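You operate a simulated robot arm through the tools that you are given. There is no shell and no other tool.

You run a simulated robot arm. Do the job below in one go: nothing can be reset, and whatever is moved stays where it is left.

JOB
Clear the packing shim, seat the guard plate and clamp it.
Fine: guard cam up before the plate is seated on the sensor box, down after; shim in the orange box. Where these are worked on the way, their far stop is far enough and under half their travel is too little: guard cam.

Only the result counts: the job must be done as asked and must still hold three seconds after the hand-in. Knocking over, shifting, dropping, spilling or breaking anything else fails it.

ROBOT AND FRAMES
A 6-joint arm with a two-finger gripper, fixed in place. Base frame: the origin is on the floor under the middle of its stand, x ahead of it, y to its left, z up; the work surface is at about z = 0.8. Readings come in m, rad, newtons and seconds.
It reaches about 1.298 m from its shoulder. Its first joint turns from -2.601 to 2.601 rad. Payload 1.57 kg.
Tool frame: the origin (TCP) lies between the finger pads and is the grasp point; the fingertips stand 0.021 m ahead of it; z points along the fingers, y is the line along which they close. The gripper opens to 0.07 m; its body begins 0.05 m behind the TCP.
Orientation is told as [roll, pitch, yaw] about the base's x, y, z axes, in that order, counted from this pose: with the fingers straight down and closing along the base's y, the tool's x points along the base's -x, its y along +y and its z along -z.

CONTROLS
- The arm moves only by the tool move_arm. Its argument "series" is a list of rows, each an object of numbers (a shift or turn left out is 0, a gripper value left out holds the last): "x", "y", "z": the shift along the tool's x, y, z in m; "wx", "wy", "wz": the turn, a rotation vector about the tool's x, y, z in rad; "gripper": the opening, from 0 (shut) to 1 (fully open). In form: [{"x": .., "y": .., "z": .., "wx": .., "wy": .., "wz": .., "gripper": ..}, ...]. A call has 1 to 20 rows; each row shifts and turns the commanded pose from where the row before left it, along the tool's axes as they then stand. Rows are played at 5 a second. More than 0.05 m and 0.15 rad between two rows, or a gripper value outside its range, and nothing of the call is played. Where a pose cannot be reached the arm comes as near as it can. A force on the tool above 40 N (or 10 N above the force at the start of the call, whichever is more), or a blocked arm, ends the call early, and 0.2 s more pass. The fingers move at their own pace (about 0.0648 m/s each) and stop on an object; they squeeze with about 30 N. The grip force told is the motor's: it shows also when the fingers shut on nothing. Time passes only in rows, and 0.2 s behind the last, so rows that do not move let the fingers close. The reply holds the time, the measured pose of the TCP, the force on the tool along the base axes, the opening and the grip force, in the units named above and with some noise, with the torque about the TCP (base axes, N m) and any sound that the robot's microphone picked up, and new pictures: "views" is both (left out), scene, wrist or none.
- Cameras (640 x 400 px; columns grow to the right, rows downward): "scene" is fixed at [0.4047, 0.4812, 1.6099]; the picture's right is [-1.00, 0.06, 0.00], its down [0.03, 0.44, -0.90] and it looks along [-0.06, -0.90, -0.44] (base axes); focal length 314 px, centre (320, 200). "wrist" rides on the gripper at [0.079, 0.004, -0.081] in the tool frame; the picture's right is [-0.05, 1.00, 0.00], its down [-0.67, -0.04, -0.74] and it looks along [-0.74, -0.04, 0.67] (tool axes); focal length 256 px, centre (320, 200). There is no depth. A picture from a camera that has moved, and an enlarged one, comes with that camera's place and axes in the base frame and with its lens. The place of the scene camera against the robot may be out by one fixed shift of up to 0.025 m in any direction.
- raise_lower(by): slides the trunk up (or, below 0, down) by that many m; the arm rides with it, the base frame stays. It gives what a move gives, with no picture.
- zoom(camera, box): a new picture of the part [left, top, right, bottom] of that camera's present view, enlarged. It takes no simulated time.
- job_done(): hands the job in; it is judged then, once.

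Places have to be worked out from the pictures, the camera data and where the tool is seen. Open the gripper and draw the arm clear of the work before you hand the job in, unless the task says otherwise.

The tools are called as a command line: name --argument value ..., lists and objects as JSON in quotes. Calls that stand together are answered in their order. move_arm: Moves the arm, as the interface text tells. Its arguments: {"type":"object","properties":{"series":{"type":"array","items":{"type":"object","properties":{"x":{"type":"number"},"y":{"type":"number"},"z":{"type":"number"},"wx":{"type":"number"},"wy":{"type":"number"},"wz":{"type":"number"},"gripper":{"type":"number"}}}},"views":{"type":"string","enum":["both","scene","wrist","none"]}},"required":["series"]} The other tools are called the same way: raise_lower (by) moves the trunk up or down; zoom (camera, box) takes an enlarged picture of a part of a camera's view; job_done () hands the job in.

At the start:

```text
time: 0.0
tool_pos: [0.3131, -0.6173, 1.1898]
tcp_rot: [0.001, 0.001, 0.0]
wrist_force: [0.5, -0.5, 1.0]
torque: [0.02, 0.01, -0.02]
gripper_width: 0.0697
grip_force: 0.1
trunk travel left (down, up): [-0.87, 0.1]
```

scene: 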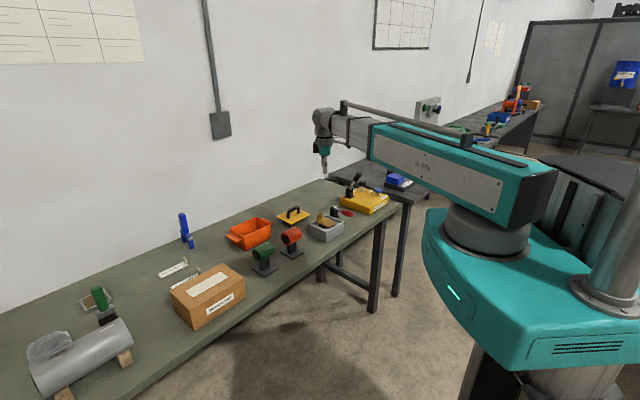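
wrist: 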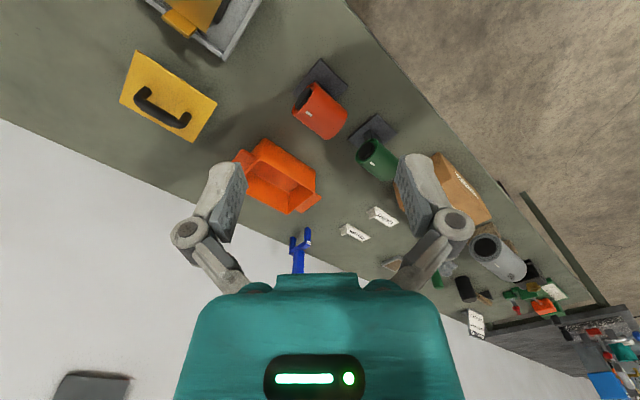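

I'll begin by looking at the work area enlarged before moving anything.

zoom --camera "scene" --box '[220, 160, 400, 272]'

zoom --camera "scene" --box '[290, 170, 390, 232]'

zoom --camera "wrist" --box '[100, 0, 420, 200]'

```text
3.56 times, centred on (310, 216) of scene
camera zoom: at [0.4047, 0.4812, 1.6099], right [-1.0, 0.06, 0.0], down [0.03, 0.44, -0.9], along [-0.06, -0.9, -0.44], focal length 1117 px, centre (356, 143)
```

zoom: 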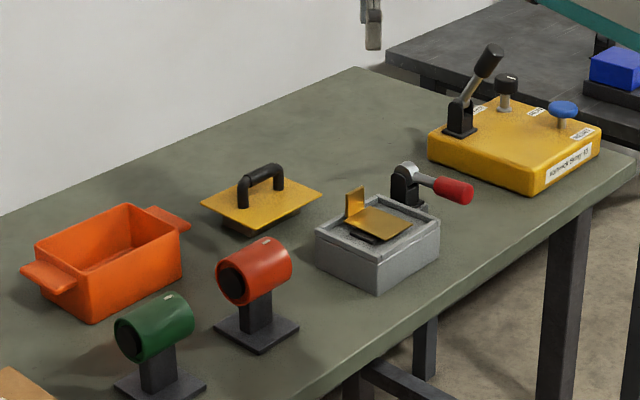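

```text
6.40 times, centred on (340, 201) of scene
camera zoom: at [0.4047, 0.4812, 1.6099], right [-1.0, 0.06, 0.0], down [0.03, 0.44, -0.9], along [-0.06, -0.9, -0.44], focal length 2010 px, centre (192, 194)
```

zoom: 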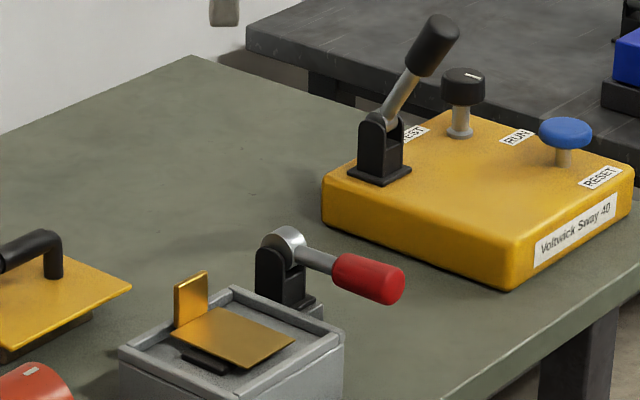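

```text
2.00 times, centred on (260, 100) of wrist
camera zoom: at [0.233, -0.6134, 1.2684], right [0.05, 1.0, 0.0], down [0.67, -0.04, 0.74], along [0.74, -0.04, -0.67], focal length 512 px, centre (440, 400)
```

zoom: 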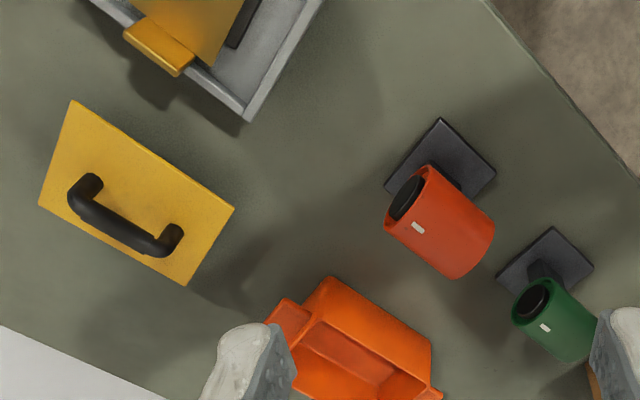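

The gray sensor box with the brass shim and red-handled cam lies near (0.30, -0.76), and the table edge runs at about 45° in the base frame. I turn the tool to face the table squarely and back off so the wrist camera sees the box.

move_arm --series '[{"wz": 0.131}, {"wz": 0.131}, {"wz": 0.131}, {"wz": 0.131}, {"wz": 0.131}, {"wz": 0.131}, {"x": 0.036, "y": -0.022}, {"x": 0.036, "y": -0.022}, {"x": 0.036, "y": -0.022}, {"x": 0.036, "y": -0.022}, {"x": 0.036, "y": -0.022}]'

```text
time: 2.4
tool_pos: [0.1065, -0.5682, 1.1885]
tcp_rot: [0.001, 0.002, -0.788]
wrist_force: [0.2, 0.1, -0.3]
torque: [-0.02, -0.04, 0.01]
gripper_width: 0.0701
grip_force: 0.1
trunk travel left (down, up): [-0.87, 0.1]
camera wrist: at [0.053, -0.5084, 1.2685], right [0.74, 0.67, 0.0], down [0.45, -0.5, 0.75], along [0.5, -0.55, -0.67], focal length 256 px, centre (320, 200)
```

scene: 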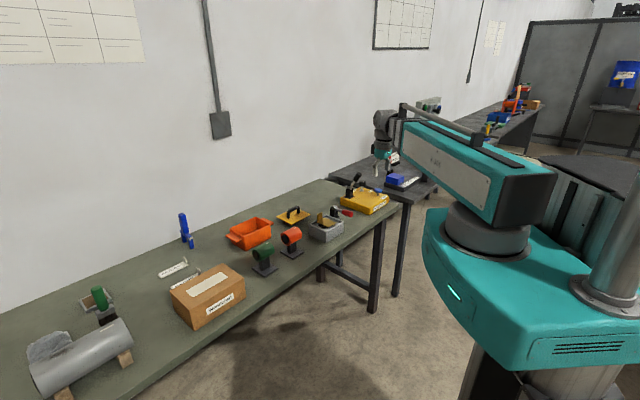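
wrist: 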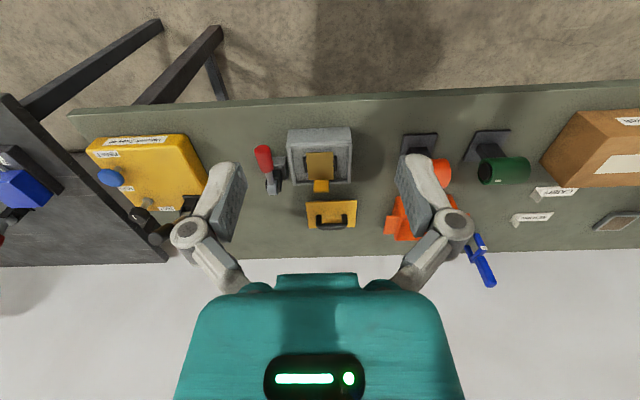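

Good view: sensor box, cam lever and guard plate are in the middle. Enlarging it.

zoom --camera "wrist" --box '[240, 110, 400, 210]'

zoom --camera "wrist" --box '[240, 115, 320, 205]'

zoom --camera "wrist" --box '[290, 120, 370, 240]'

```text
4.00 times, centred on (320, 160) of wrist
camera zoom: at [0.053, -0.5084, 1.2685], right [0.74, 0.67, 0.0], down [0.45, -0.5, 0.75], along [0.5, -0.55, -0.67], focal length 1024 px, centre (320, 360)
```

zoom: 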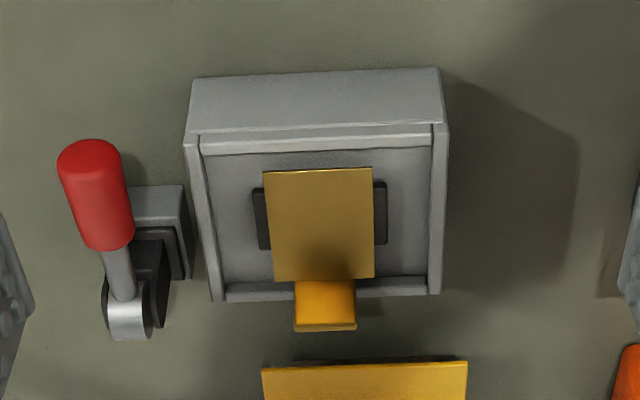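

```text
4.44 times, centred on (280, 160) of wrist
camera zoom: at [0.053, -0.5084, 1.2685], right [0.74, 0.67, 0.0], down [0.45, -0.5, 0.75], along [0.5, -0.55, -0.67], focal length 1138 px, centre (498, 378)
```

zoom: 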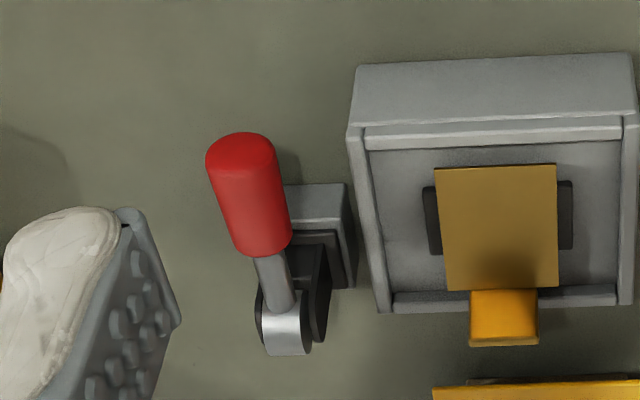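

```text
3.33 times, centred on (330, 180) of wrist
camera zoom: at [0.053, -0.5084, 1.2685], right [0.74, 0.67, 0.0], down [0.45, -0.5, 0.75], along [0.5, -0.55, -0.67], focal length 853 px, centre (287, 267)
```

zoom: 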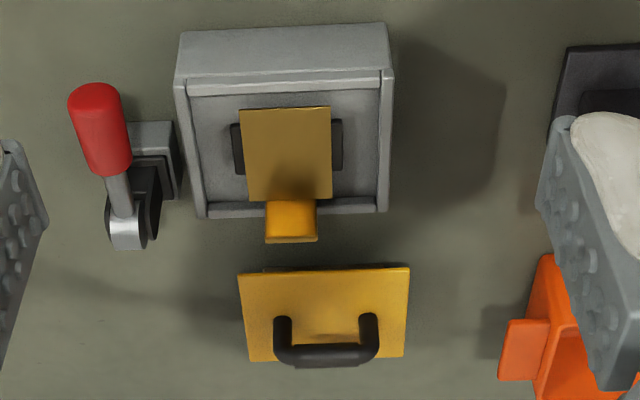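

The sensor box is axis-aligned with my turned tool frame, spanning about 0.13 × 0.11 m with its rim near z = 0.855. I move closer and lower for a better look at the lever, shim and plate.

move_arm --series '[{"x": -0.02, "y": -0.011, "z": 0.04}, {"x": -0.02, "y": -0.011, "z": 0.04}, {"x": -0.02, "y": -0.011, "z": 0.04}, {"x": -0.02, "y": -0.011, "z": 0.04}, {"x": -0.02, "y": -0.011, "z": 0.04}]'

```text
time: 3.6
tool_pos: [0.1402, -0.6778, 1.1889]
tcp_rot: [0.0, 0.0, -0.787]
wrist_force: [-0.1, 0.1, -0.2]
torque: [0.0, -0.02, -0.01]
gripper_width: 0.07
grip_force: 0.0
out of reach, approached as far as the arm can: row 1, 2, 3, 4, 5
trunk travel left (down, up): [-0.87, 0.1]
camera wrist: at [0.086, -0.6186, 1.2683], right [0.74, 0.67, 0.0], down [0.45, -0.5, 0.74], along [0.5, -0.55, -0.67], focal length 256 px, centre (320, 200)
```

scene: 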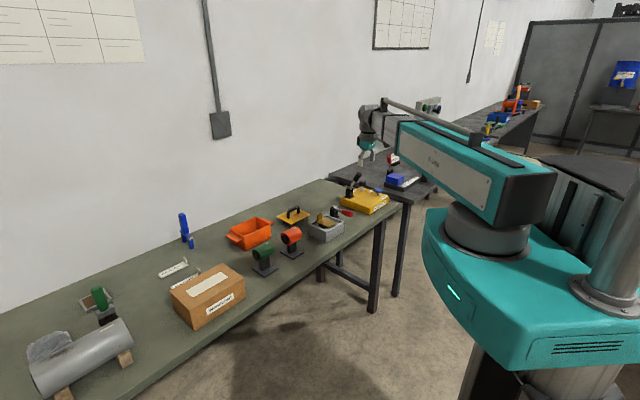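
wrist: 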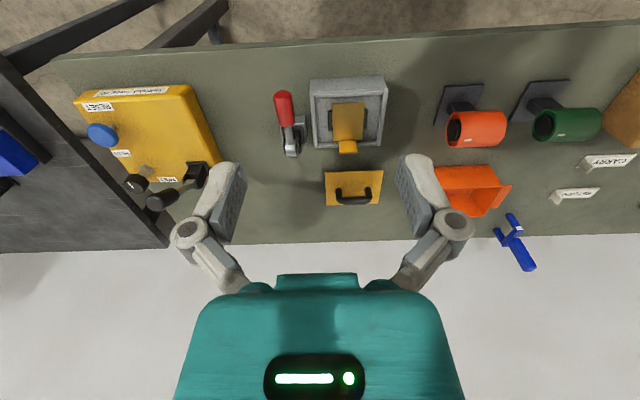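

The arm can't go lower by itself here, so the trunk has to come down. The TCP is at about 0.05 m in front of the table edge with nothing beneath, so I lower the trunk by 0.19.

raise_lower --by -0.19

move_arm --series '[{"x": 0.0}]'

```text
time: 5.7
tool_pos: [0.1401, -0.6776, 0.9976]
tcp_rot: [-0.001, 0.001, -0.785]
wrist_force: [-0.6, 0.2, 0.5]
torque: [-0.02, 0.01, 0.04]
gripper_width: 0.0701
grip_force: 0.0
trunk travel left (down, up): [-0.68, 0.29]
```

```text
time: 6.1
tool_pos: [0.1404, -0.6775, 0.9992]
tcp_rot: [-0.001, 0.001, -0.788]
wrist_force: [-0.2, 0.1, 0.1]
torque: [-0.03, 0.02, 0.01]
gripper_width: 0.07
grip_force: 0.0
trunk travel left (down, up): [-0.68, 0.29]
camera wrist: at [0.0856, -0.6178, 1.0784], right [0.74, 0.67, 0.0], down [0.45, -0.5, 0.74], along [0.5, -0.55, -0.67], focal length 256 px, centre (320, 200)
```

scene: 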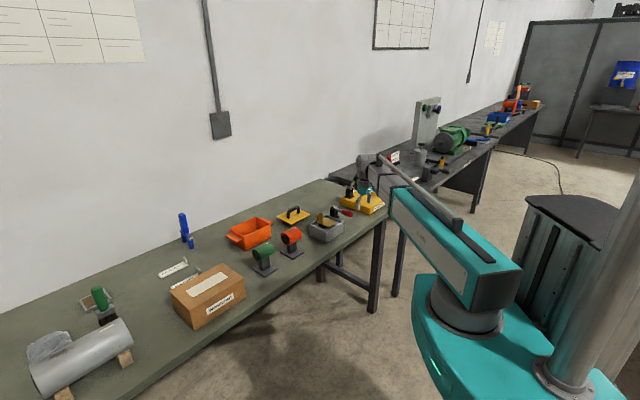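
wrist: 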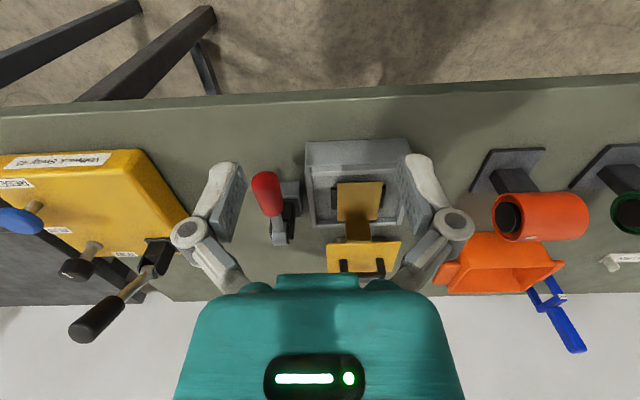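

Now a closer low view; enlarging the lever and box.

zoom --camera "wrist" --box '[230, 120, 330, 270]'

zoom --camera "wrist" --box '[290, 130, 430, 280]'

zoom --camera "scene" --box '[280, 180, 380, 250]'

```text
2.67 times, centred on (280, 195) of wrist
camera zoom: at [0.0856, -0.6178, 1.0784], right [0.74, 0.67, 0.0], down [0.45, -0.5, 0.74], along [0.5, -0.55, -0.67], focal length 683 px, centre (427, 213)
```

zoom: 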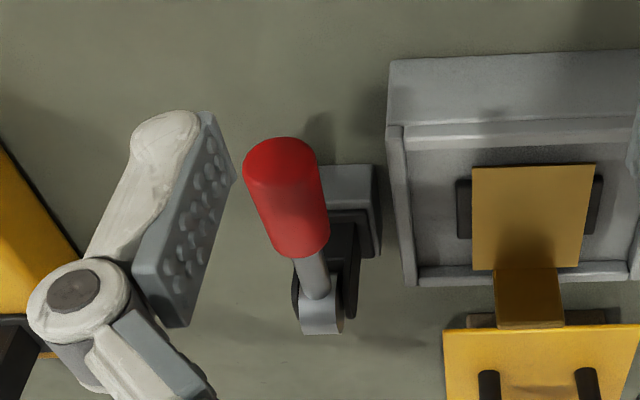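

```text
2.67 times, centred on (360, 205) of wrist
camera zoom: at [0.0856, -0.6178, 1.0784], right [0.74, 0.67, 0.0], down [0.45, -0.5, 0.74], along [0.5, -0.55, -0.67], focal length 683 px, centre (213, 187)
```

zoom: 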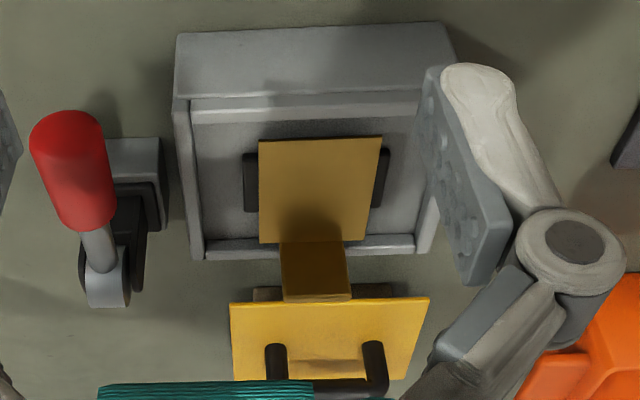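

```text
5.71 times, centred on (330, 215) of scene
camera zoom: at [0.4047, 0.4812, 1.6099], right [-1.0, 0.06, 0.0], down [0.03, 0.44, -0.9], along [-0.06, -0.9, -0.44], focal length 1795 px, centre (263, 114)
```

zoom: 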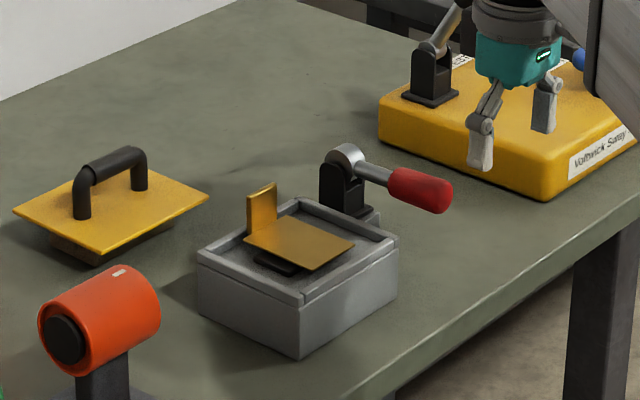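

Triangulating two wrist views: lever hub near f=0.769, z≈0.89 and handle end f=0.686, z≈0.88 (f = distance straight out toward the table), so the cam is down now; the guard plate's top is at z≈0.834 with a bridge handle whose bar runs parallel to the table edge. I turn the tool a further 90° so it looks from the left side, for gripping the shim's tab and the plate bar across their thin direction.

move_arm --series '[{"wz": 0.1428}, {"wz": 0.1428}, {"wz": 0.1428}, {"wz": 0.1428}, {"wz": 0.1428}, {"wz": 0.1428}, {"wz": 0.1428}, {"wz": 0.1428}, {"wz": 0.1428}, {"wz": 0.1428}, {"wz": 0.1428}, {"x": 0.035, "y": 0.03}, {"x": 0.035, "y": 0.03}, {"x": 0.035, "y": 0.03}, {"x": 0.035, "y": 0.03}, {"x": 0.035, "y": 0.03}, {"x": 0.035, "y": 0.03}]'

```text
time: 9.7
tool_pos: [0.4163, -0.6562, 0.9991]
tcp_rot: [0.0, -0.001, -2.358]
wrist_force: [0.2, 0.2, 0.7]
torque: [0.03, -0.01, 0.03]
gripper_width: 0.0701
grip_force: 0.0
trunk travel left (down, up): [-0.68, 0.29]
camera wrist: at [0.4741, -0.6019, 1.0783], right [0.67, -0.74, 0.0], down [-0.5, -0.45, 0.74], along [-0.55, -0.5, -0.67], focal length 256 px, centre (320, 200)
```

scene: 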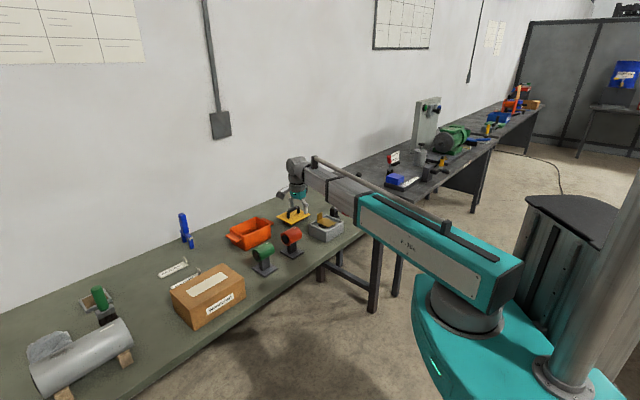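
wrist: 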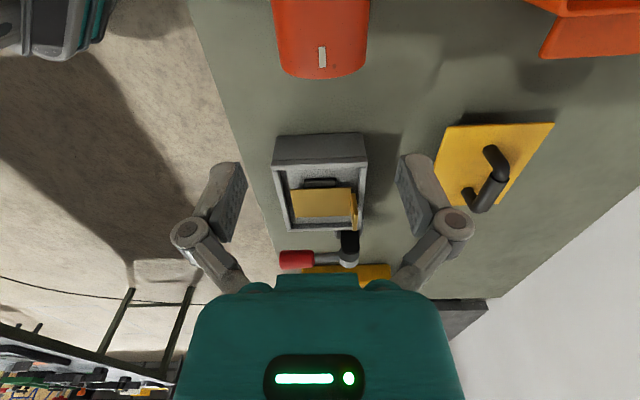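

The view from the left side shows the box, shim and lever in profile. Enlarging.

zoom --camera "wrist" --box '[250, 120, 410, 280]'

zoom --camera "wrist" --box '[420, 90, 580, 230]'

zoom --camera "scene" --box '[260, 180, 360, 250]'

```text
2.50 times, centred on (330, 200) of wrist
camera zoom: at [0.4741, -0.6019, 1.0783], right [0.67, -0.74, 0.0], down [-0.5, -0.45, 0.74], along [-0.55, -0.5, -0.67], focal length 640 px, centre (295, 200)
```

zoom: 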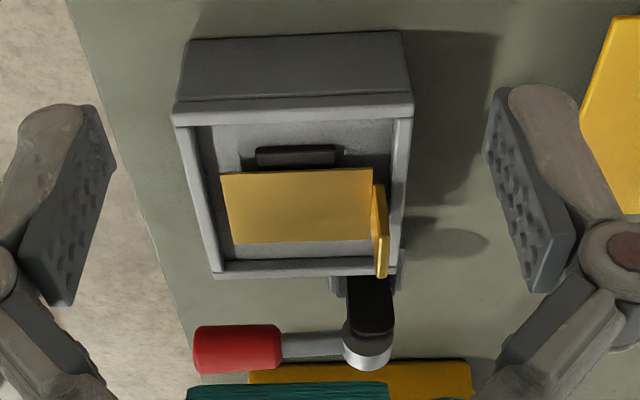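

```text
2.86 times, centred on (500, 160) of wrist
camera zoom: at [0.4741, -0.6019, 1.0783], right [0.67, -0.74, 0.0], down [-0.5, -0.45, 0.74], along [-0.55, -0.5, -0.67], focal length 731 px, centre (-194, 314)
```

zoom: 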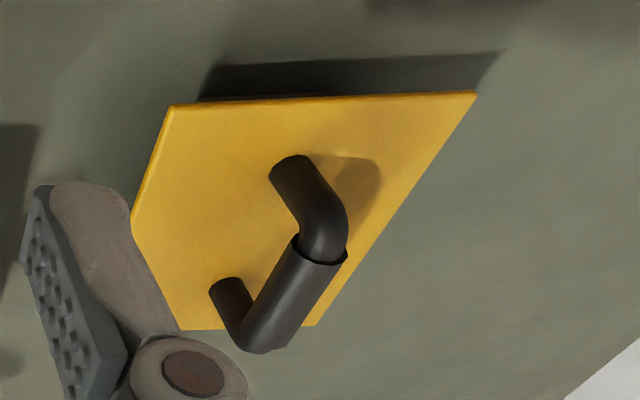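

```text
5.71 times, centred on (310, 215) of scene
camera zoom: at [0.4047, 0.4812, 1.6099], right [-1.0, 0.06, 0.0], down [0.03, 0.44, -0.9], along [-0.06, -0.9, -0.44], focal length 1795 px, centre (377, 114)
```

zoom: 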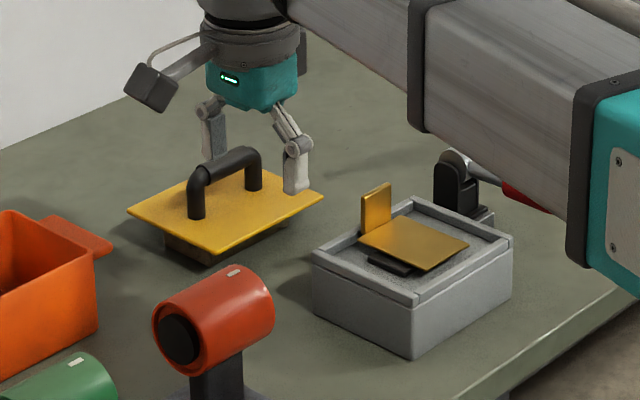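

The shim's tab is a thin upright of about 33 × 34 mm at f≈0.789, l≈-0.340 (l = leftward along the table), top z≈0.889. I move over it with the jaws closing across its thin side and test whether the arm can descend from here.

move_arm --series '[{"x": -0.0344, "y": 0.006, "gripper": 0.7}, {"x": -0.0344, "y": 0.006}, {"x": -0.0344, "y": 0.006}, {"x": -0.0344, "y": 0.006}, {"x": -0.0344, "y": 0.006}, {"z": 0.025}, {"z": 0.025}]'

```text
time: 11.3
tool_pos: [0.3156, -0.7988, 0.9989]
tcp_rot: [-0.001, 0.0, -2.357]
wrist_force: [1.1, -0.1, 0.4]
torque: [-0.02, 0.02, -0.03]
gripper_width: 0.0489
grip_force: 0.1
out of reach, approached as far as the arm can: row 6, 7
trunk travel left (down, up): [-0.68, 0.29]
camera wrist: at [0.3738, -0.7454, 1.0785], right [0.67, -0.74, 0.0], down [-0.5, -0.45, 0.74], along [-0.55, -0.5, -0.67], focal length 256 px, centre (320, 200)
```

scene: 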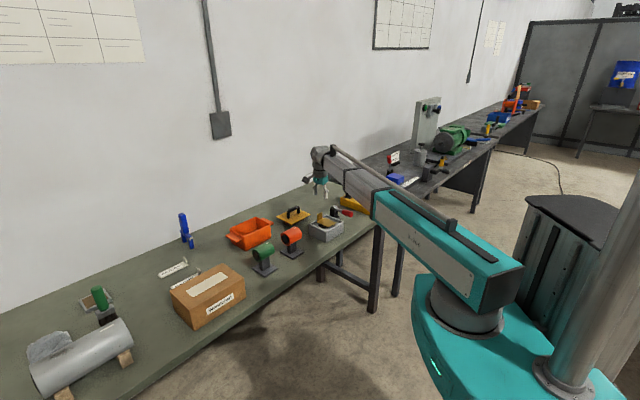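
wrist: 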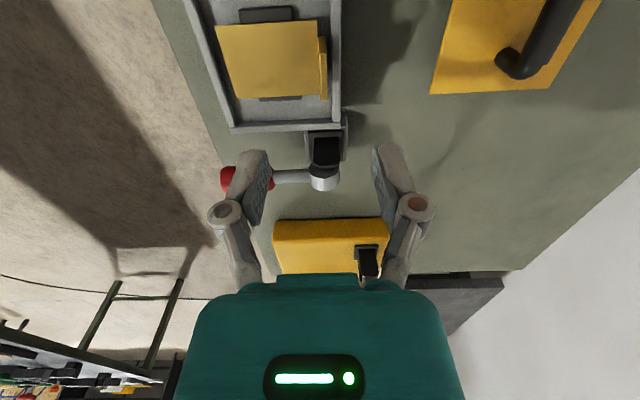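

The arm again stops at the same floor relative to the trunk, so heights below must come from the trunk. I test whether the arm can move upward on its own.

move_arm --series '[{"z": -0.03}, {"z": -0.03}]' --views "none"

```text
time: 11.9
tool_pos: [0.3164, -0.7987, 0.9995]
tcp_rot: [0.001, 0.001, -2.355]
wrist_force: [0.5, -0.2, -0.3]
torque: [-0.02, -0.02, 0.0]
gripper_width: 0.0488
grip_force: 0.0
out of reach, approached as far as the arm can: row 1, 2
trunk travel left (down, up): [-0.68, 0.29]
```

All vertical motion must come from the trunk (the arm itself is planar). I check the tab's alignment under the jaws before lowering.

zoom --camera "wrist" --box '[200, 0, 440, 150]'

zoom --camera "scene" --box '[280, 140, 380, 250]'

```text
2.67 times, centred on (320, 75) of wrist
camera zoom: at [0.3739, -0.7454, 1.0784], right [0.67, -0.74, 0.0], down [-0.5, -0.45, 0.74], along [-0.55, -0.5, -0.67], focal length 683 px, centre (320, 533)
```

zoom: 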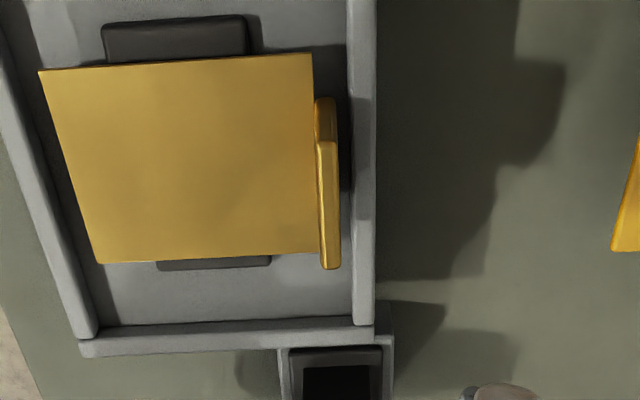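

```text
3.64 times, centred on (330, 195) of scene
camera zoom: at [0.4047, 0.4812, 1.6099], right [-1.0, 0.06, 0.0], down [0.03, 0.44, -0.9], along [-0.06, -0.9, -0.44], focal length 1142 px, centre (284, 218)
```

zoom: 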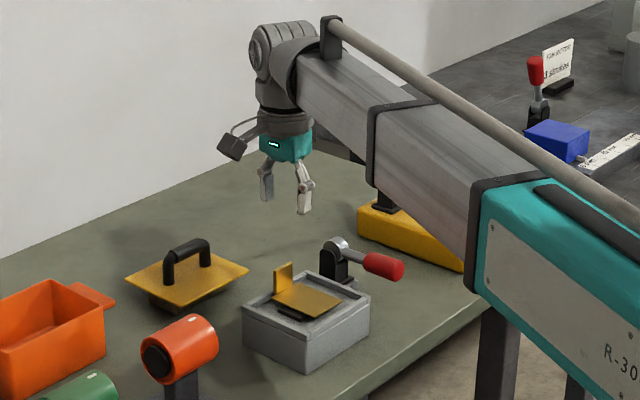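

The tab centre works out at f≈0.790, l≈-0.340, right under the TCP. I lower the trunk by 0.113 so the fingertips stop just above the shim's flat part, then look.

raise_lower --by -0.09

move_arm --series '[{"x": 0.0}]'

```text
time: 13.1
tool_pos: [0.3158, -0.7982, 0.9088]
tcp_rot: [0.0, -0.001, -2.356]
wrist_force: [-0.7, -0.5, 0.3]
torque: [0.05, 0.01, 0.03]
gripper_width: 0.0488
grip_force: 0.2
trunk travel left (down, up): [-0.59, 0.38]
```

```text
time: 13.5
tool_pos: [0.316, -0.7985, 0.9094]
tcp_rot: [-0.001, 0.001, -2.356]
wrist_force: [0.4, -0.3, 0.5]
torque: [0.0, 0.02, 0.02]
gripper_width: 0.0488
grip_force: 0.1
trunk travel left (down, up): [-0.59, 0.38]
camera wrist: at [0.3739, -0.7454, 0.9884], right [0.67, -0.74, 0.0], down [-0.5, -0.45, 0.74], along [-0.55, -0.5, -0.67], focal length 256 px, centre (320, 200)
```

scene: 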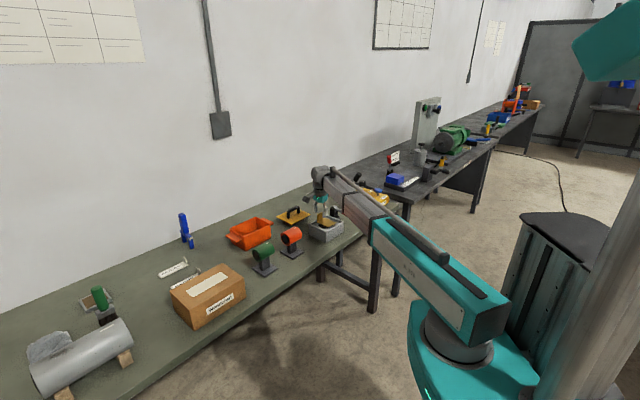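
wrist: 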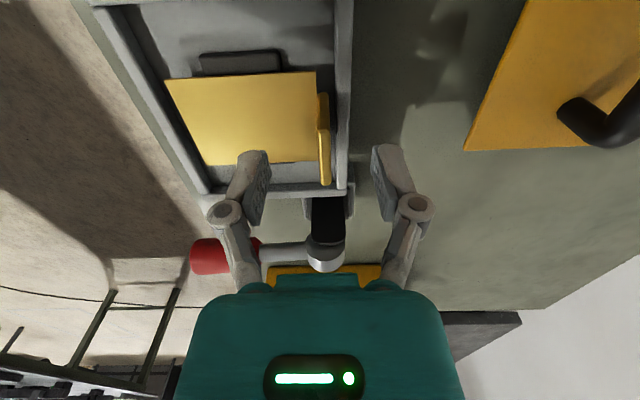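

Alignment looks right, the tab sits centred between the jaws. I lower the last 0.023 and close.

raise_lower --by -0.023

move_arm --series '[{"gripper": 0.7}, {"gripper": 0.0}, {"gripper": 0.0}, {"gripper": 0.0}, {"gripper": 0.0}]'

```text
time: 14.2
tool_pos: [0.3154, -0.8005, 0.8852]
tcp_rot: [0.001, -0.002, -2.358]
wrist_force: [-0.2, -0.5, 0.5]
torque: [0.01, 0.02, 0.0]
gripper_width: 0.0492
grip_force: 0.2
trunk travel left (down, up): [-0.567, 0.403]
```

```text
time: 15.4
tool_pos: [0.316, -0.7982, 0.8851]
tcp_rot: [-0.001, 0.0, -2.356]
wrist_force: [0.3, -0.3, 2.6]
torque: [0.03, -0.05, -0.02]
gripper_width: 0.0058
grip_force: 29.4
trunk travel left (down, up): [-0.567, 0.403]
camera wrist: at [0.3739, -0.7454, 0.9655], right [0.67, -0.74, 0.0], down [-0.5, -0.45, 0.74], along [-0.55, -0.5, -0.67], focal length 256 px, centre (320, 200)
```

scene: 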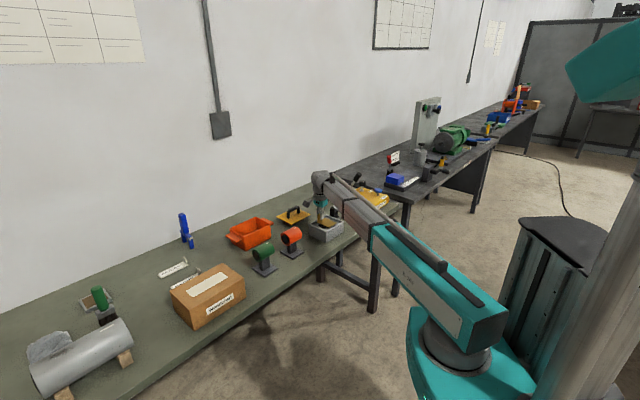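
wrist: 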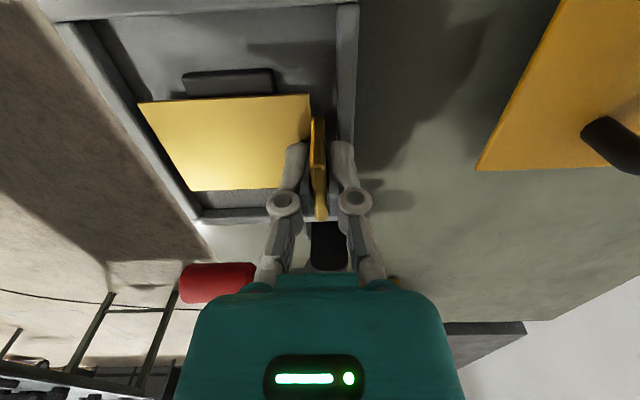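

The tab is gripped (5.8 mm). I lift a little first to confirm it comes free, then on to carrying height.

raise_lower --by 0.03

raise_lower --by 0.1

move_arm --series '[{"x": 0.0}]'

```text
time: 16.2
tool_pos: [0.3155, -0.7989, 0.9148]
tcp_rot: [-0.001, 0.0, -2.357]
wrist_force: [-0.3, -0.5, -1.0]
torque: [-0.03, -0.01, 0.01]
gripper_width: 0.0063
grip_force: 30.6
trunk travel left (down, up): [-0.597, 0.373]
```

```text
time: 17.5
tool_pos: [0.316, -0.7985, 1.0156]
tcp_rot: [-0.001, 0.0, -2.356]
wrist_force: [-0.3, -0.1, -1.8]
torque: [-0.06, -0.01, -0.02]
gripper_width: 0.006
grip_force: 30.0
trunk travel left (down, up): [-0.697, 0.273]
```

```text
time: 17.9
tool_pos: [0.3157, -0.8002, 1.0149]
tcp_rot: [0.001, -0.001, -2.356]
wrist_force: [0.0, 0.1, -0.8]
torque: [-0.02, 0.0, -0.02]
gripper_width: 0.0059
grip_force: 30.0
trunk travel left (down, up): [-0.697, 0.273]
camera wrist: at [0.3739, -0.7456, 1.0953], right [0.67, -0.74, 0.0], down [-0.5, -0.45, 0.74], along [-0.55, -0.5, -0.67], focal length 256 px, centre (320, 200)
```

scene: 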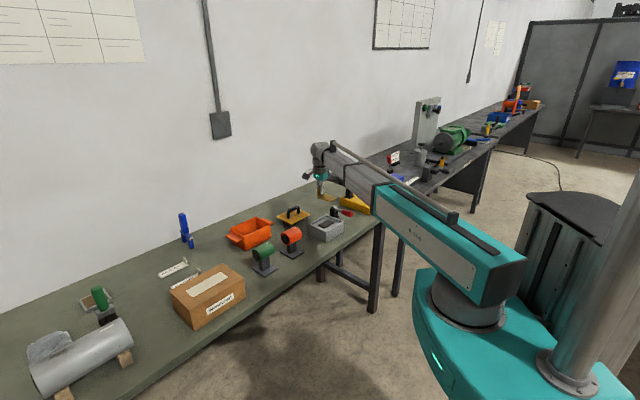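
wrist: 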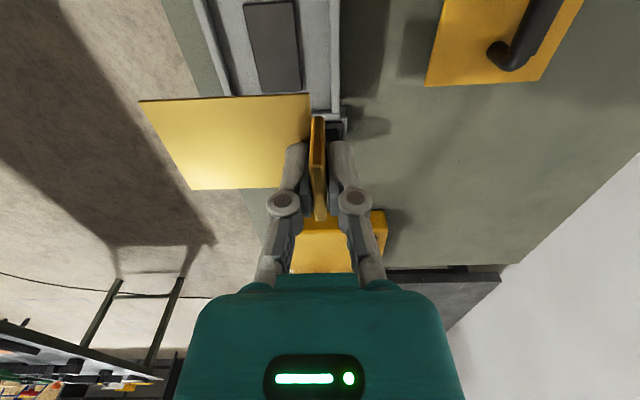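

The shim is lifted clean off the box. I turn back 90° (so the shim lies lengthwise along the orange box and the camera faces the table) and move to where I can view the orange box.

move_arm --series '[{"wz": -0.1428}, {"wz": -0.1428}, {"wz": -0.1428}, {"wz": -0.1428}, {"wz": -0.1428}, {"wz": -0.1428}, {"wz": -0.1428}, {"wz": -0.1428}, {"wz": -0.1428}, {"wz": -0.1428}, {"wz": -0.1428}, {"x": 0.018, "y": 0.036}, {"x": 0.018, "y": 0.036}, {"x": 0.018, "y": 0.036}, {"x": 0.018, "y": 0.036}, {"x": 0.018, "y": 0.036}]'

```text
time: 21.3
tool_pos: [0.3789, -0.6068, 1.0158]
tcp_rot: [0.001, 0.001, -0.788]
wrist_force: [0.0, 0.9, -1.4]
torque: [0.02, -0.05, 0.03]
gripper_width: 0.0061
grip_force: 29.9
trunk travel left (down, up): [-0.697, 0.273]
camera wrist: at [0.3251, -0.5476, 1.0955], right [0.74, 0.67, 0.0], down [0.45, -0.5, 0.74], along [0.5, -0.55, -0.67], focal length 256 px, centre (320, 200)
```

scene: 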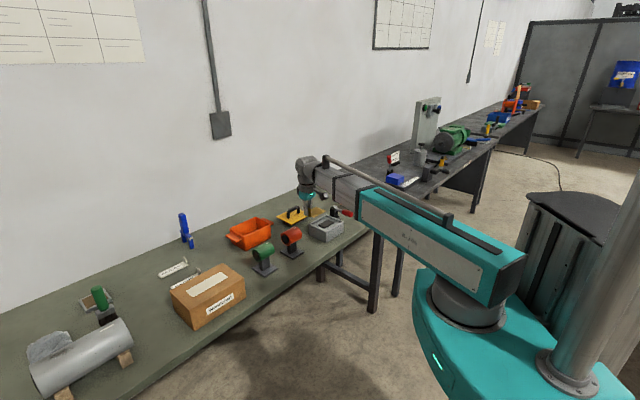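
wrist: 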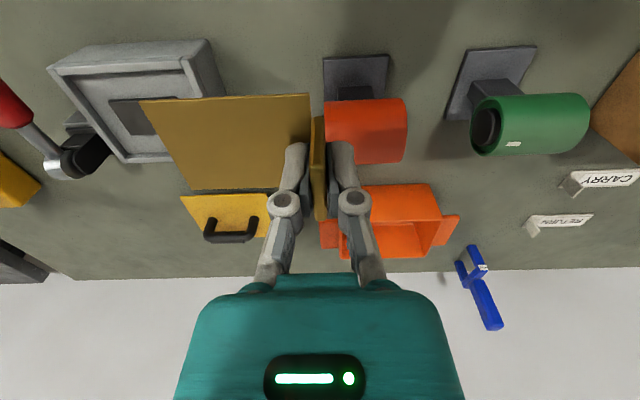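

Enlarging the orange box to fix its opening and height.

zoom --camera "wrist" --box '[310, 160, 470, 280]'

zoom --camera "scene" --box '[220, 150, 340, 260]'

```text
3.33 times, centred on (390, 220) of wrist
camera zoom: at [0.3251, -0.5476, 1.0955], right [0.74, 0.67, 0.0], down [0.45, -0.5, 0.74], along [0.5, -0.55, -0.67], focal length 853 px, centre (87, 133)
```

zoom: 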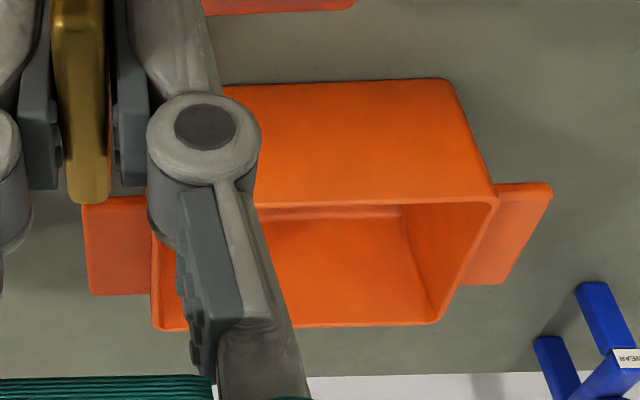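

```text
3.64 times, centred on (280, 205) of scene
camera zoom: at [0.4047, 0.4812, 1.6099], right [-1.0, 0.06, 0.0], down [0.03, 0.44, -0.9], along [-0.06, -0.9, -0.44], focal length 1142 px, centre (466, 182)
```

zoom: 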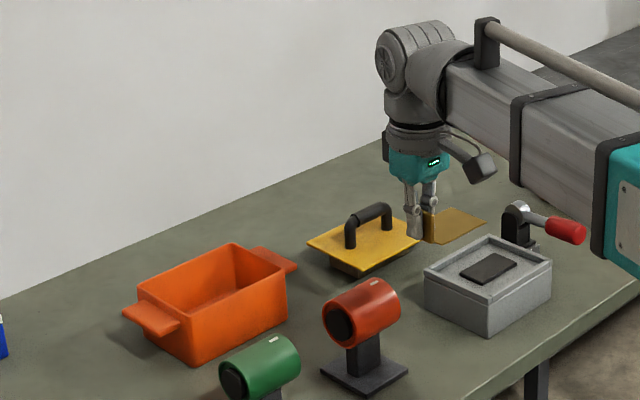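

The orange box rim spans f 0.91–1.013, l −0.143–0.00, rim z≈0.875. I move the shim over it, offset so its plate (hanging toward −l) lands centred.

move_arm --series '[{"x": -0.0379, "y": 0.0164}, {"x": -0.0379, "y": 0.0164}, {"x": -0.0379, "y": 0.0164}, {"x": -0.0379, "y": 0.0164}, {"x": -0.0379, "y": 0.0164}, {"x": -0.0379, "y": 0.0164}, {"x": -0.0379, "y": 0.0164}]'

zoom --camera "scene" --box '[220, 150, 340, 260]'

```text
time: 22.9
tool_pos: [0.6486, -0.7144, 1.015]
tcp_rot: [-0.001, 0.001, -0.788]
wrist_force: [-0.2, 0.8, -1.8]
torque: [0.02, -0.01, -0.02]
gripper_width: 0.0059
grip_force: 29.8
trunk travel left (down, up): [-0.697, 0.273]
camera wrist: at [0.5948, -0.6558, 1.095], right [0.74, 0.67, 0.0], down [0.45, -0.5, 0.74], along [0.5, -0.55, -0.67], focal length 256 px, centre (320, 200)
```

scene: 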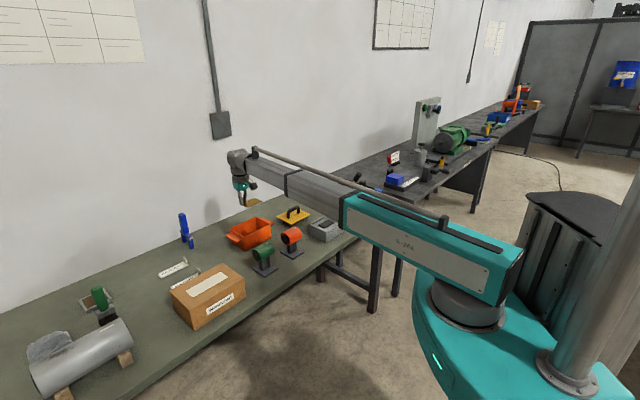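
wrist: 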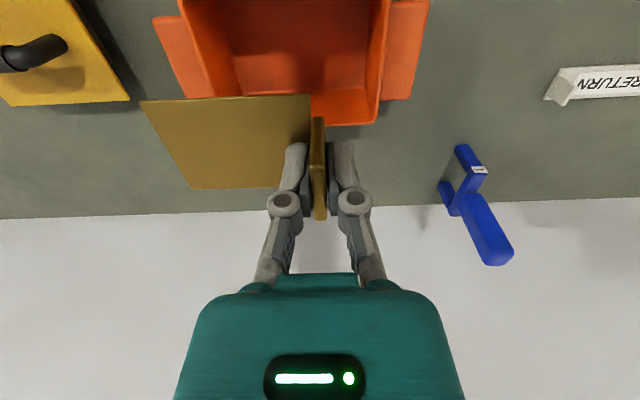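

```text
3.64 times, centred on (280, 205) of scene
camera zoom: at [0.4047, 0.4812, 1.6099], right [-1.0, 0.06, 0.0], down [0.03, 0.44, -0.9], along [-0.06, -0.9, -0.44], focal length 1142 px, centre (466, 182)
```

zoom: 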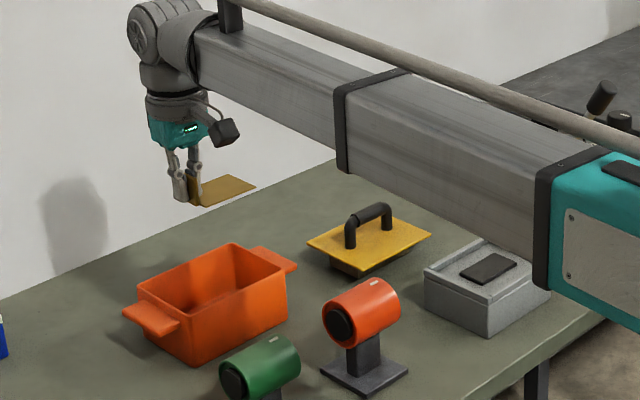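

The shim hangs over the orange box opening. I lower partway and check it enters cleanly.

raise_lower --by -0.1

move_arm --series '[{"x": 0.0}]'

zoom --camera "scene" --box '[210, 160, 330, 270]'

```text
time: 24.2
tool_pos: [0.6472, -0.7155, 0.9157]
tcp_rot: [0.0, 0.0, -0.787]
wrist_force: [-0.5, 0.5, -1.2]
torque: [0.02, -0.02, -0.02]
gripper_width: 0.0058
grip_force: 29.9
trunk travel left (down, up): [-0.597, 0.373]
```

```text
time: 24.6
tool_pos: [0.6473, -0.7152, 0.9161]
tcp_rot: [0.0, 0.0, -0.787]
wrist_force: [0.3, 0.4, -1.2]
torque: [0.0, 0.0, 0.0]
gripper_width: 0.0059
grip_force: 29.8
trunk travel left (down, up): [-0.597, 0.373]
camera wrist: at [0.5938, -0.6554, 0.9953], right [0.74, 0.67, 0.0], down [0.45, -0.5, 0.74], along [0.5, -0.55, -0.67], focal length 256 px, centre (320, 200)
```

scene: 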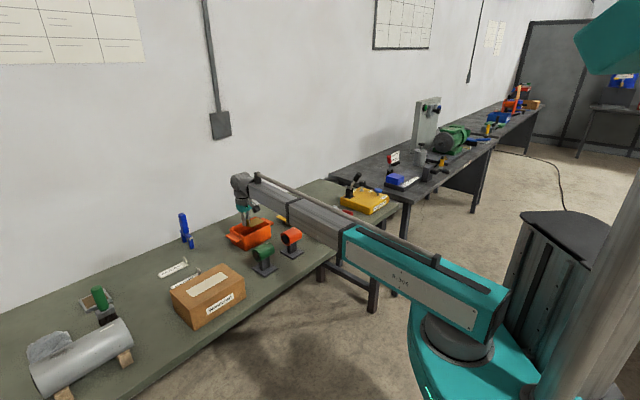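
wrist: 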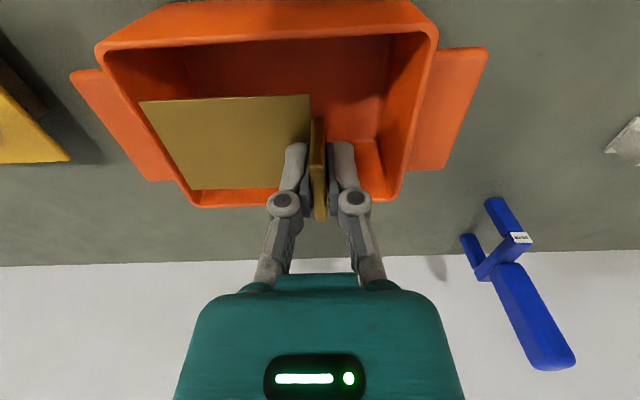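

```text
3.64 times, centred on (270, 215) of scene
camera zoom: at [0.4047, 0.4812, 1.6099], right [-1.0, 0.06, 0.0], down [0.03, 0.44, -0.9], along [-0.06, -0.9, -0.44], focal length 1142 px, centre (502, 146)
```

zoom: 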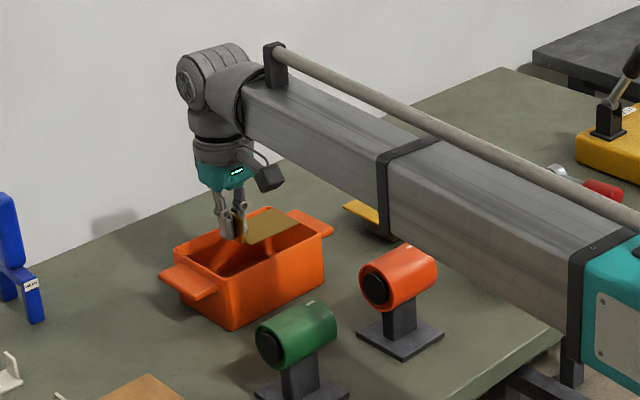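

It's entering well; I shift 8 mm to +l to centre it and lower to just above the floor of the box.

move_arm --series '[{"y": 0.008}]' --views "none"

raise_lower --by -0.055

move_arm --series '[{"x": 0.0}]'

zoom --camera "scene" --box '[210, 160, 330, 270]'

```text
time: 25.0
tool_pos: [0.6533, -0.71, 0.9162]
tcp_rot: [0.0, -0.001, -0.786]
wrist_force: [0.6, 0.0, -1.3]
torque: [0.0, 0.0, -0.04]
gripper_width: 0.006
grip_force: 29.8
trunk travel left (down, up): [-0.597, 0.373]
```

```text
time: 26.0
tool_pos: [0.653, -0.7092, 0.8608]
tcp_rot: [0.001, -0.001, -0.786]
wrist_force: [-0.6, 0.3, -0.9]
torque: [0.03, -0.03, -0.02]
gripper_width: 0.006
grip_force: 29.9
trunk travel left (down, up): [-0.542, 0.428]
```

```text
time: 26.4
tool_pos: [0.6528, -0.7097, 0.8609]
tcp_rot: [0.002, -0.001, -0.789]
wrist_force: [0.1, 0.3, -0.5]
torque: [0.05, -0.01, -0.02]
gripper_width: 0.0061
grip_force: 29.8
trunk travel left (down, up): [-0.542, 0.428]
camera wrist: at [0.5997, -0.6496, 0.9403], right [0.74, 0.67, 0.0], down [0.45, -0.5, 0.74], along [0.5, -0.55, -0.67], focal length 256 px, centre (320, 200)
```

scene: 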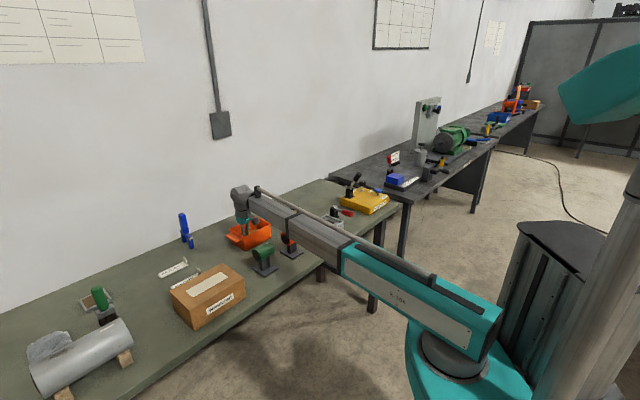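
wrist: 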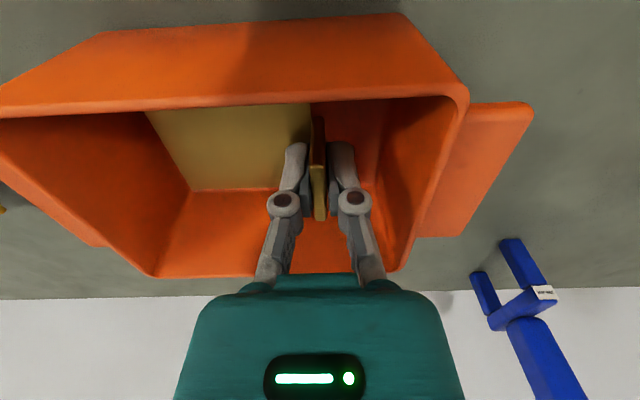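

```text
3.64 times, centred on (270, 215) of scene
camera zoom: at [0.4047, 0.4812, 1.6099], right [-1.0, 0.06, 0.0], down [0.03, 0.44, -0.9], along [-0.06, -0.9, -0.44], focal length 1142 px, centre (502, 146)
```

zoom: 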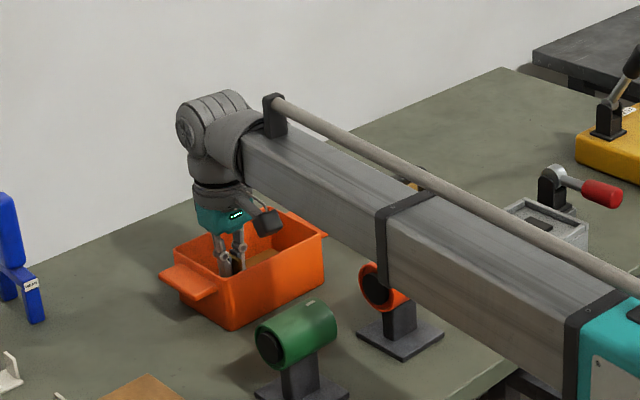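

Clearances are fine (forearm underside about 0.17 m above the TCP). I lower the last bit, watching the force for contact with the box floor.

raise_lower --by -0.014

raise_lower --by -0.004

```text
time: 27.0
tool_pos: [0.654, -0.7095, 0.8463]
tcp_rot: [0.0, -0.001, -0.788]
wrist_force: [-0.8, 1.2, -1.2]
torque: [0.01, -0.01, -0.01]
gripper_width: 0.0058
grip_force: 29.7
trunk travel left (down, up): [-0.528, 0.442]
```

```text
time: 27.5
tool_pos: [0.6528, -0.7088, 0.8429]
tcp_rot: [-0.002, 0.002, -0.787]
wrist_force: [-0.3, -0.6, -2.0]
torque: [0.03, 0.0, 0.0]
gripper_width: 0.0062
grip_force: 30.0
trunk travel left (down, up): [-0.524, 0.446]
```

No contact yet; one more small step, then open the jaws slightly to release.

raise_lower --by -0.003

move_arm --series '[{"gripper": 0.28}, {"gripper": 0.28}, {"gripper": 0.28}]'

```text
time: 28.1
tool_pos: [0.654, -0.7096, 0.8404]
tcp_rot: [-0.001, 0.001, -0.786]
wrist_force: [0.6, -0.6, -0.9]
torque: [0.01, -0.02, 0.01]
gripper_width: 0.0062
grip_force: 30.0
trunk travel left (down, up): [-0.521, 0.449]
```

```text
time: 28.9
tool_pos: [0.6526, -0.7097, 0.8379]
tcp_rot: [0.0, 0.0, -0.786]
wrist_force: [0.3, -0.3, 0.8]
torque: [0.0, 0.01, -0.03]
gripper_width: 0.0195
grip_force: 0.0
trunk travel left (down, up): [-0.521, 0.449]
camera wrist: at [0.5996, -0.6495, 0.9194], right [0.74, 0.67, 0.0], down [0.45, -0.5, 0.74], along [0.5, -0.55, -0.67], focal length 256 px, centre (320, 200)
```

scene: 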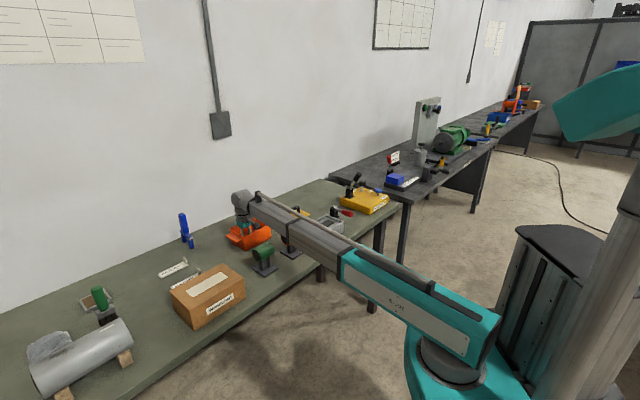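
wrist: 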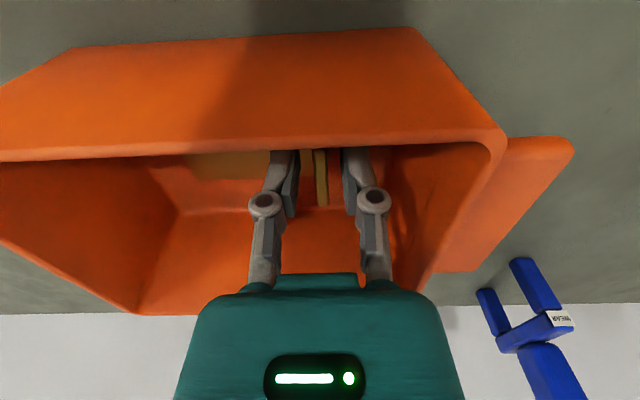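

Released; the shim lies on the box floor. I raise straight up and check.

raise_lower --by 0.04

raise_lower --by 0.13

move_arm --series '[{"x": 0.0}]'

zoom --camera "wrist" --box '[140, 0, 460, 200]'

```text
time: 29.7
tool_pos: [0.654, -0.7085, 0.881]
tcp_rot: [-0.001, 0.0, -0.788]
wrist_force: [0.1, 0.4, 0.2]
torque: [-0.04, -0.06, -0.01]
gripper_width: 0.0195
grip_force: 0.0
trunk travel left (down, up): [-0.561, 0.409]
```

```text
time: 31.3
tool_pos: [0.6533, -0.709, 1.0084]
tcp_rot: [0.0, 0.0, -0.786]
wrist_force: [-0.1, -1.0, -0.2]
torque: [0.0, -0.01, 0.0]
gripper_width: 0.0197
grip_force: 0.0
trunk travel left (down, up): [-0.691, 0.279]
```

```text
time: 31.7
tool_pos: [0.6528, -0.7083, 1.0097]
tcp_rot: [-0.001, 0.0, -0.788]
wrist_force: [0.8, 0.8, 0.1]
torque: [0.0, 0.01, -0.05]
gripper_width: 0.0197
grip_force: 0.1
trunk travel left (down, up): [-0.691, 0.279]
camera wrist: at [0.5996, -0.6495, 1.0893], right [0.74, 0.67, 0.0], down [0.45, -0.5, 0.74], along [0.5, -0.55, -0.67], focal length 256 px, centre (320, 200)
```

scene: 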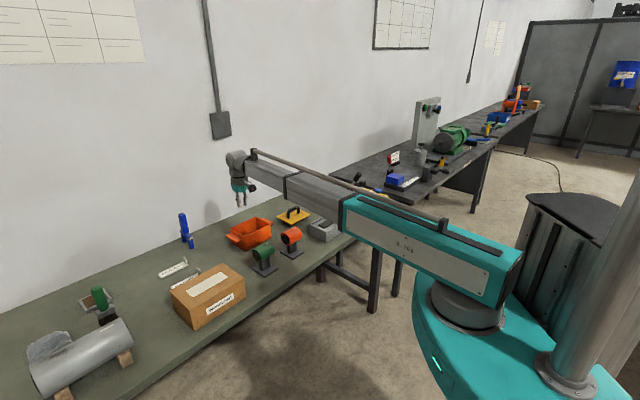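
wrist: 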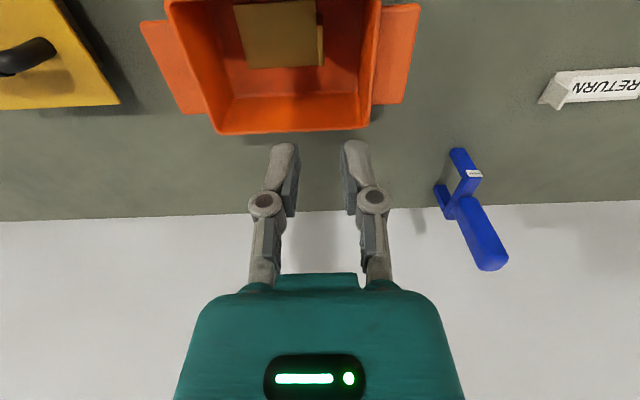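

```text
2.00 times, centred on (300, 100) of wrist
camera zoom: at [0.5996, -0.6495, 1.0893], right [0.74, 0.67, 0.0], down [0.45, -0.5, 0.74], along [0.5, -0.55, -0.67], focal length 512 px, centre (360, 400)
```

zoom: 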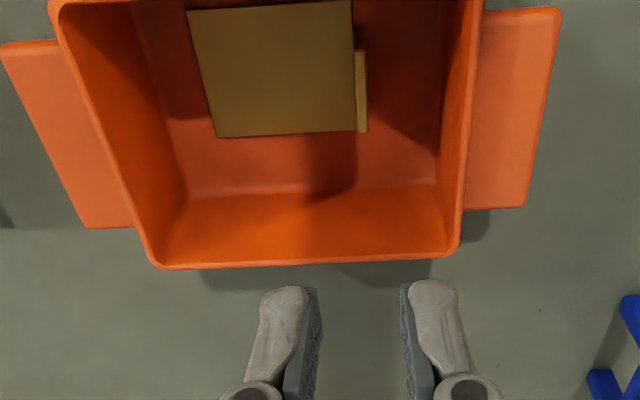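

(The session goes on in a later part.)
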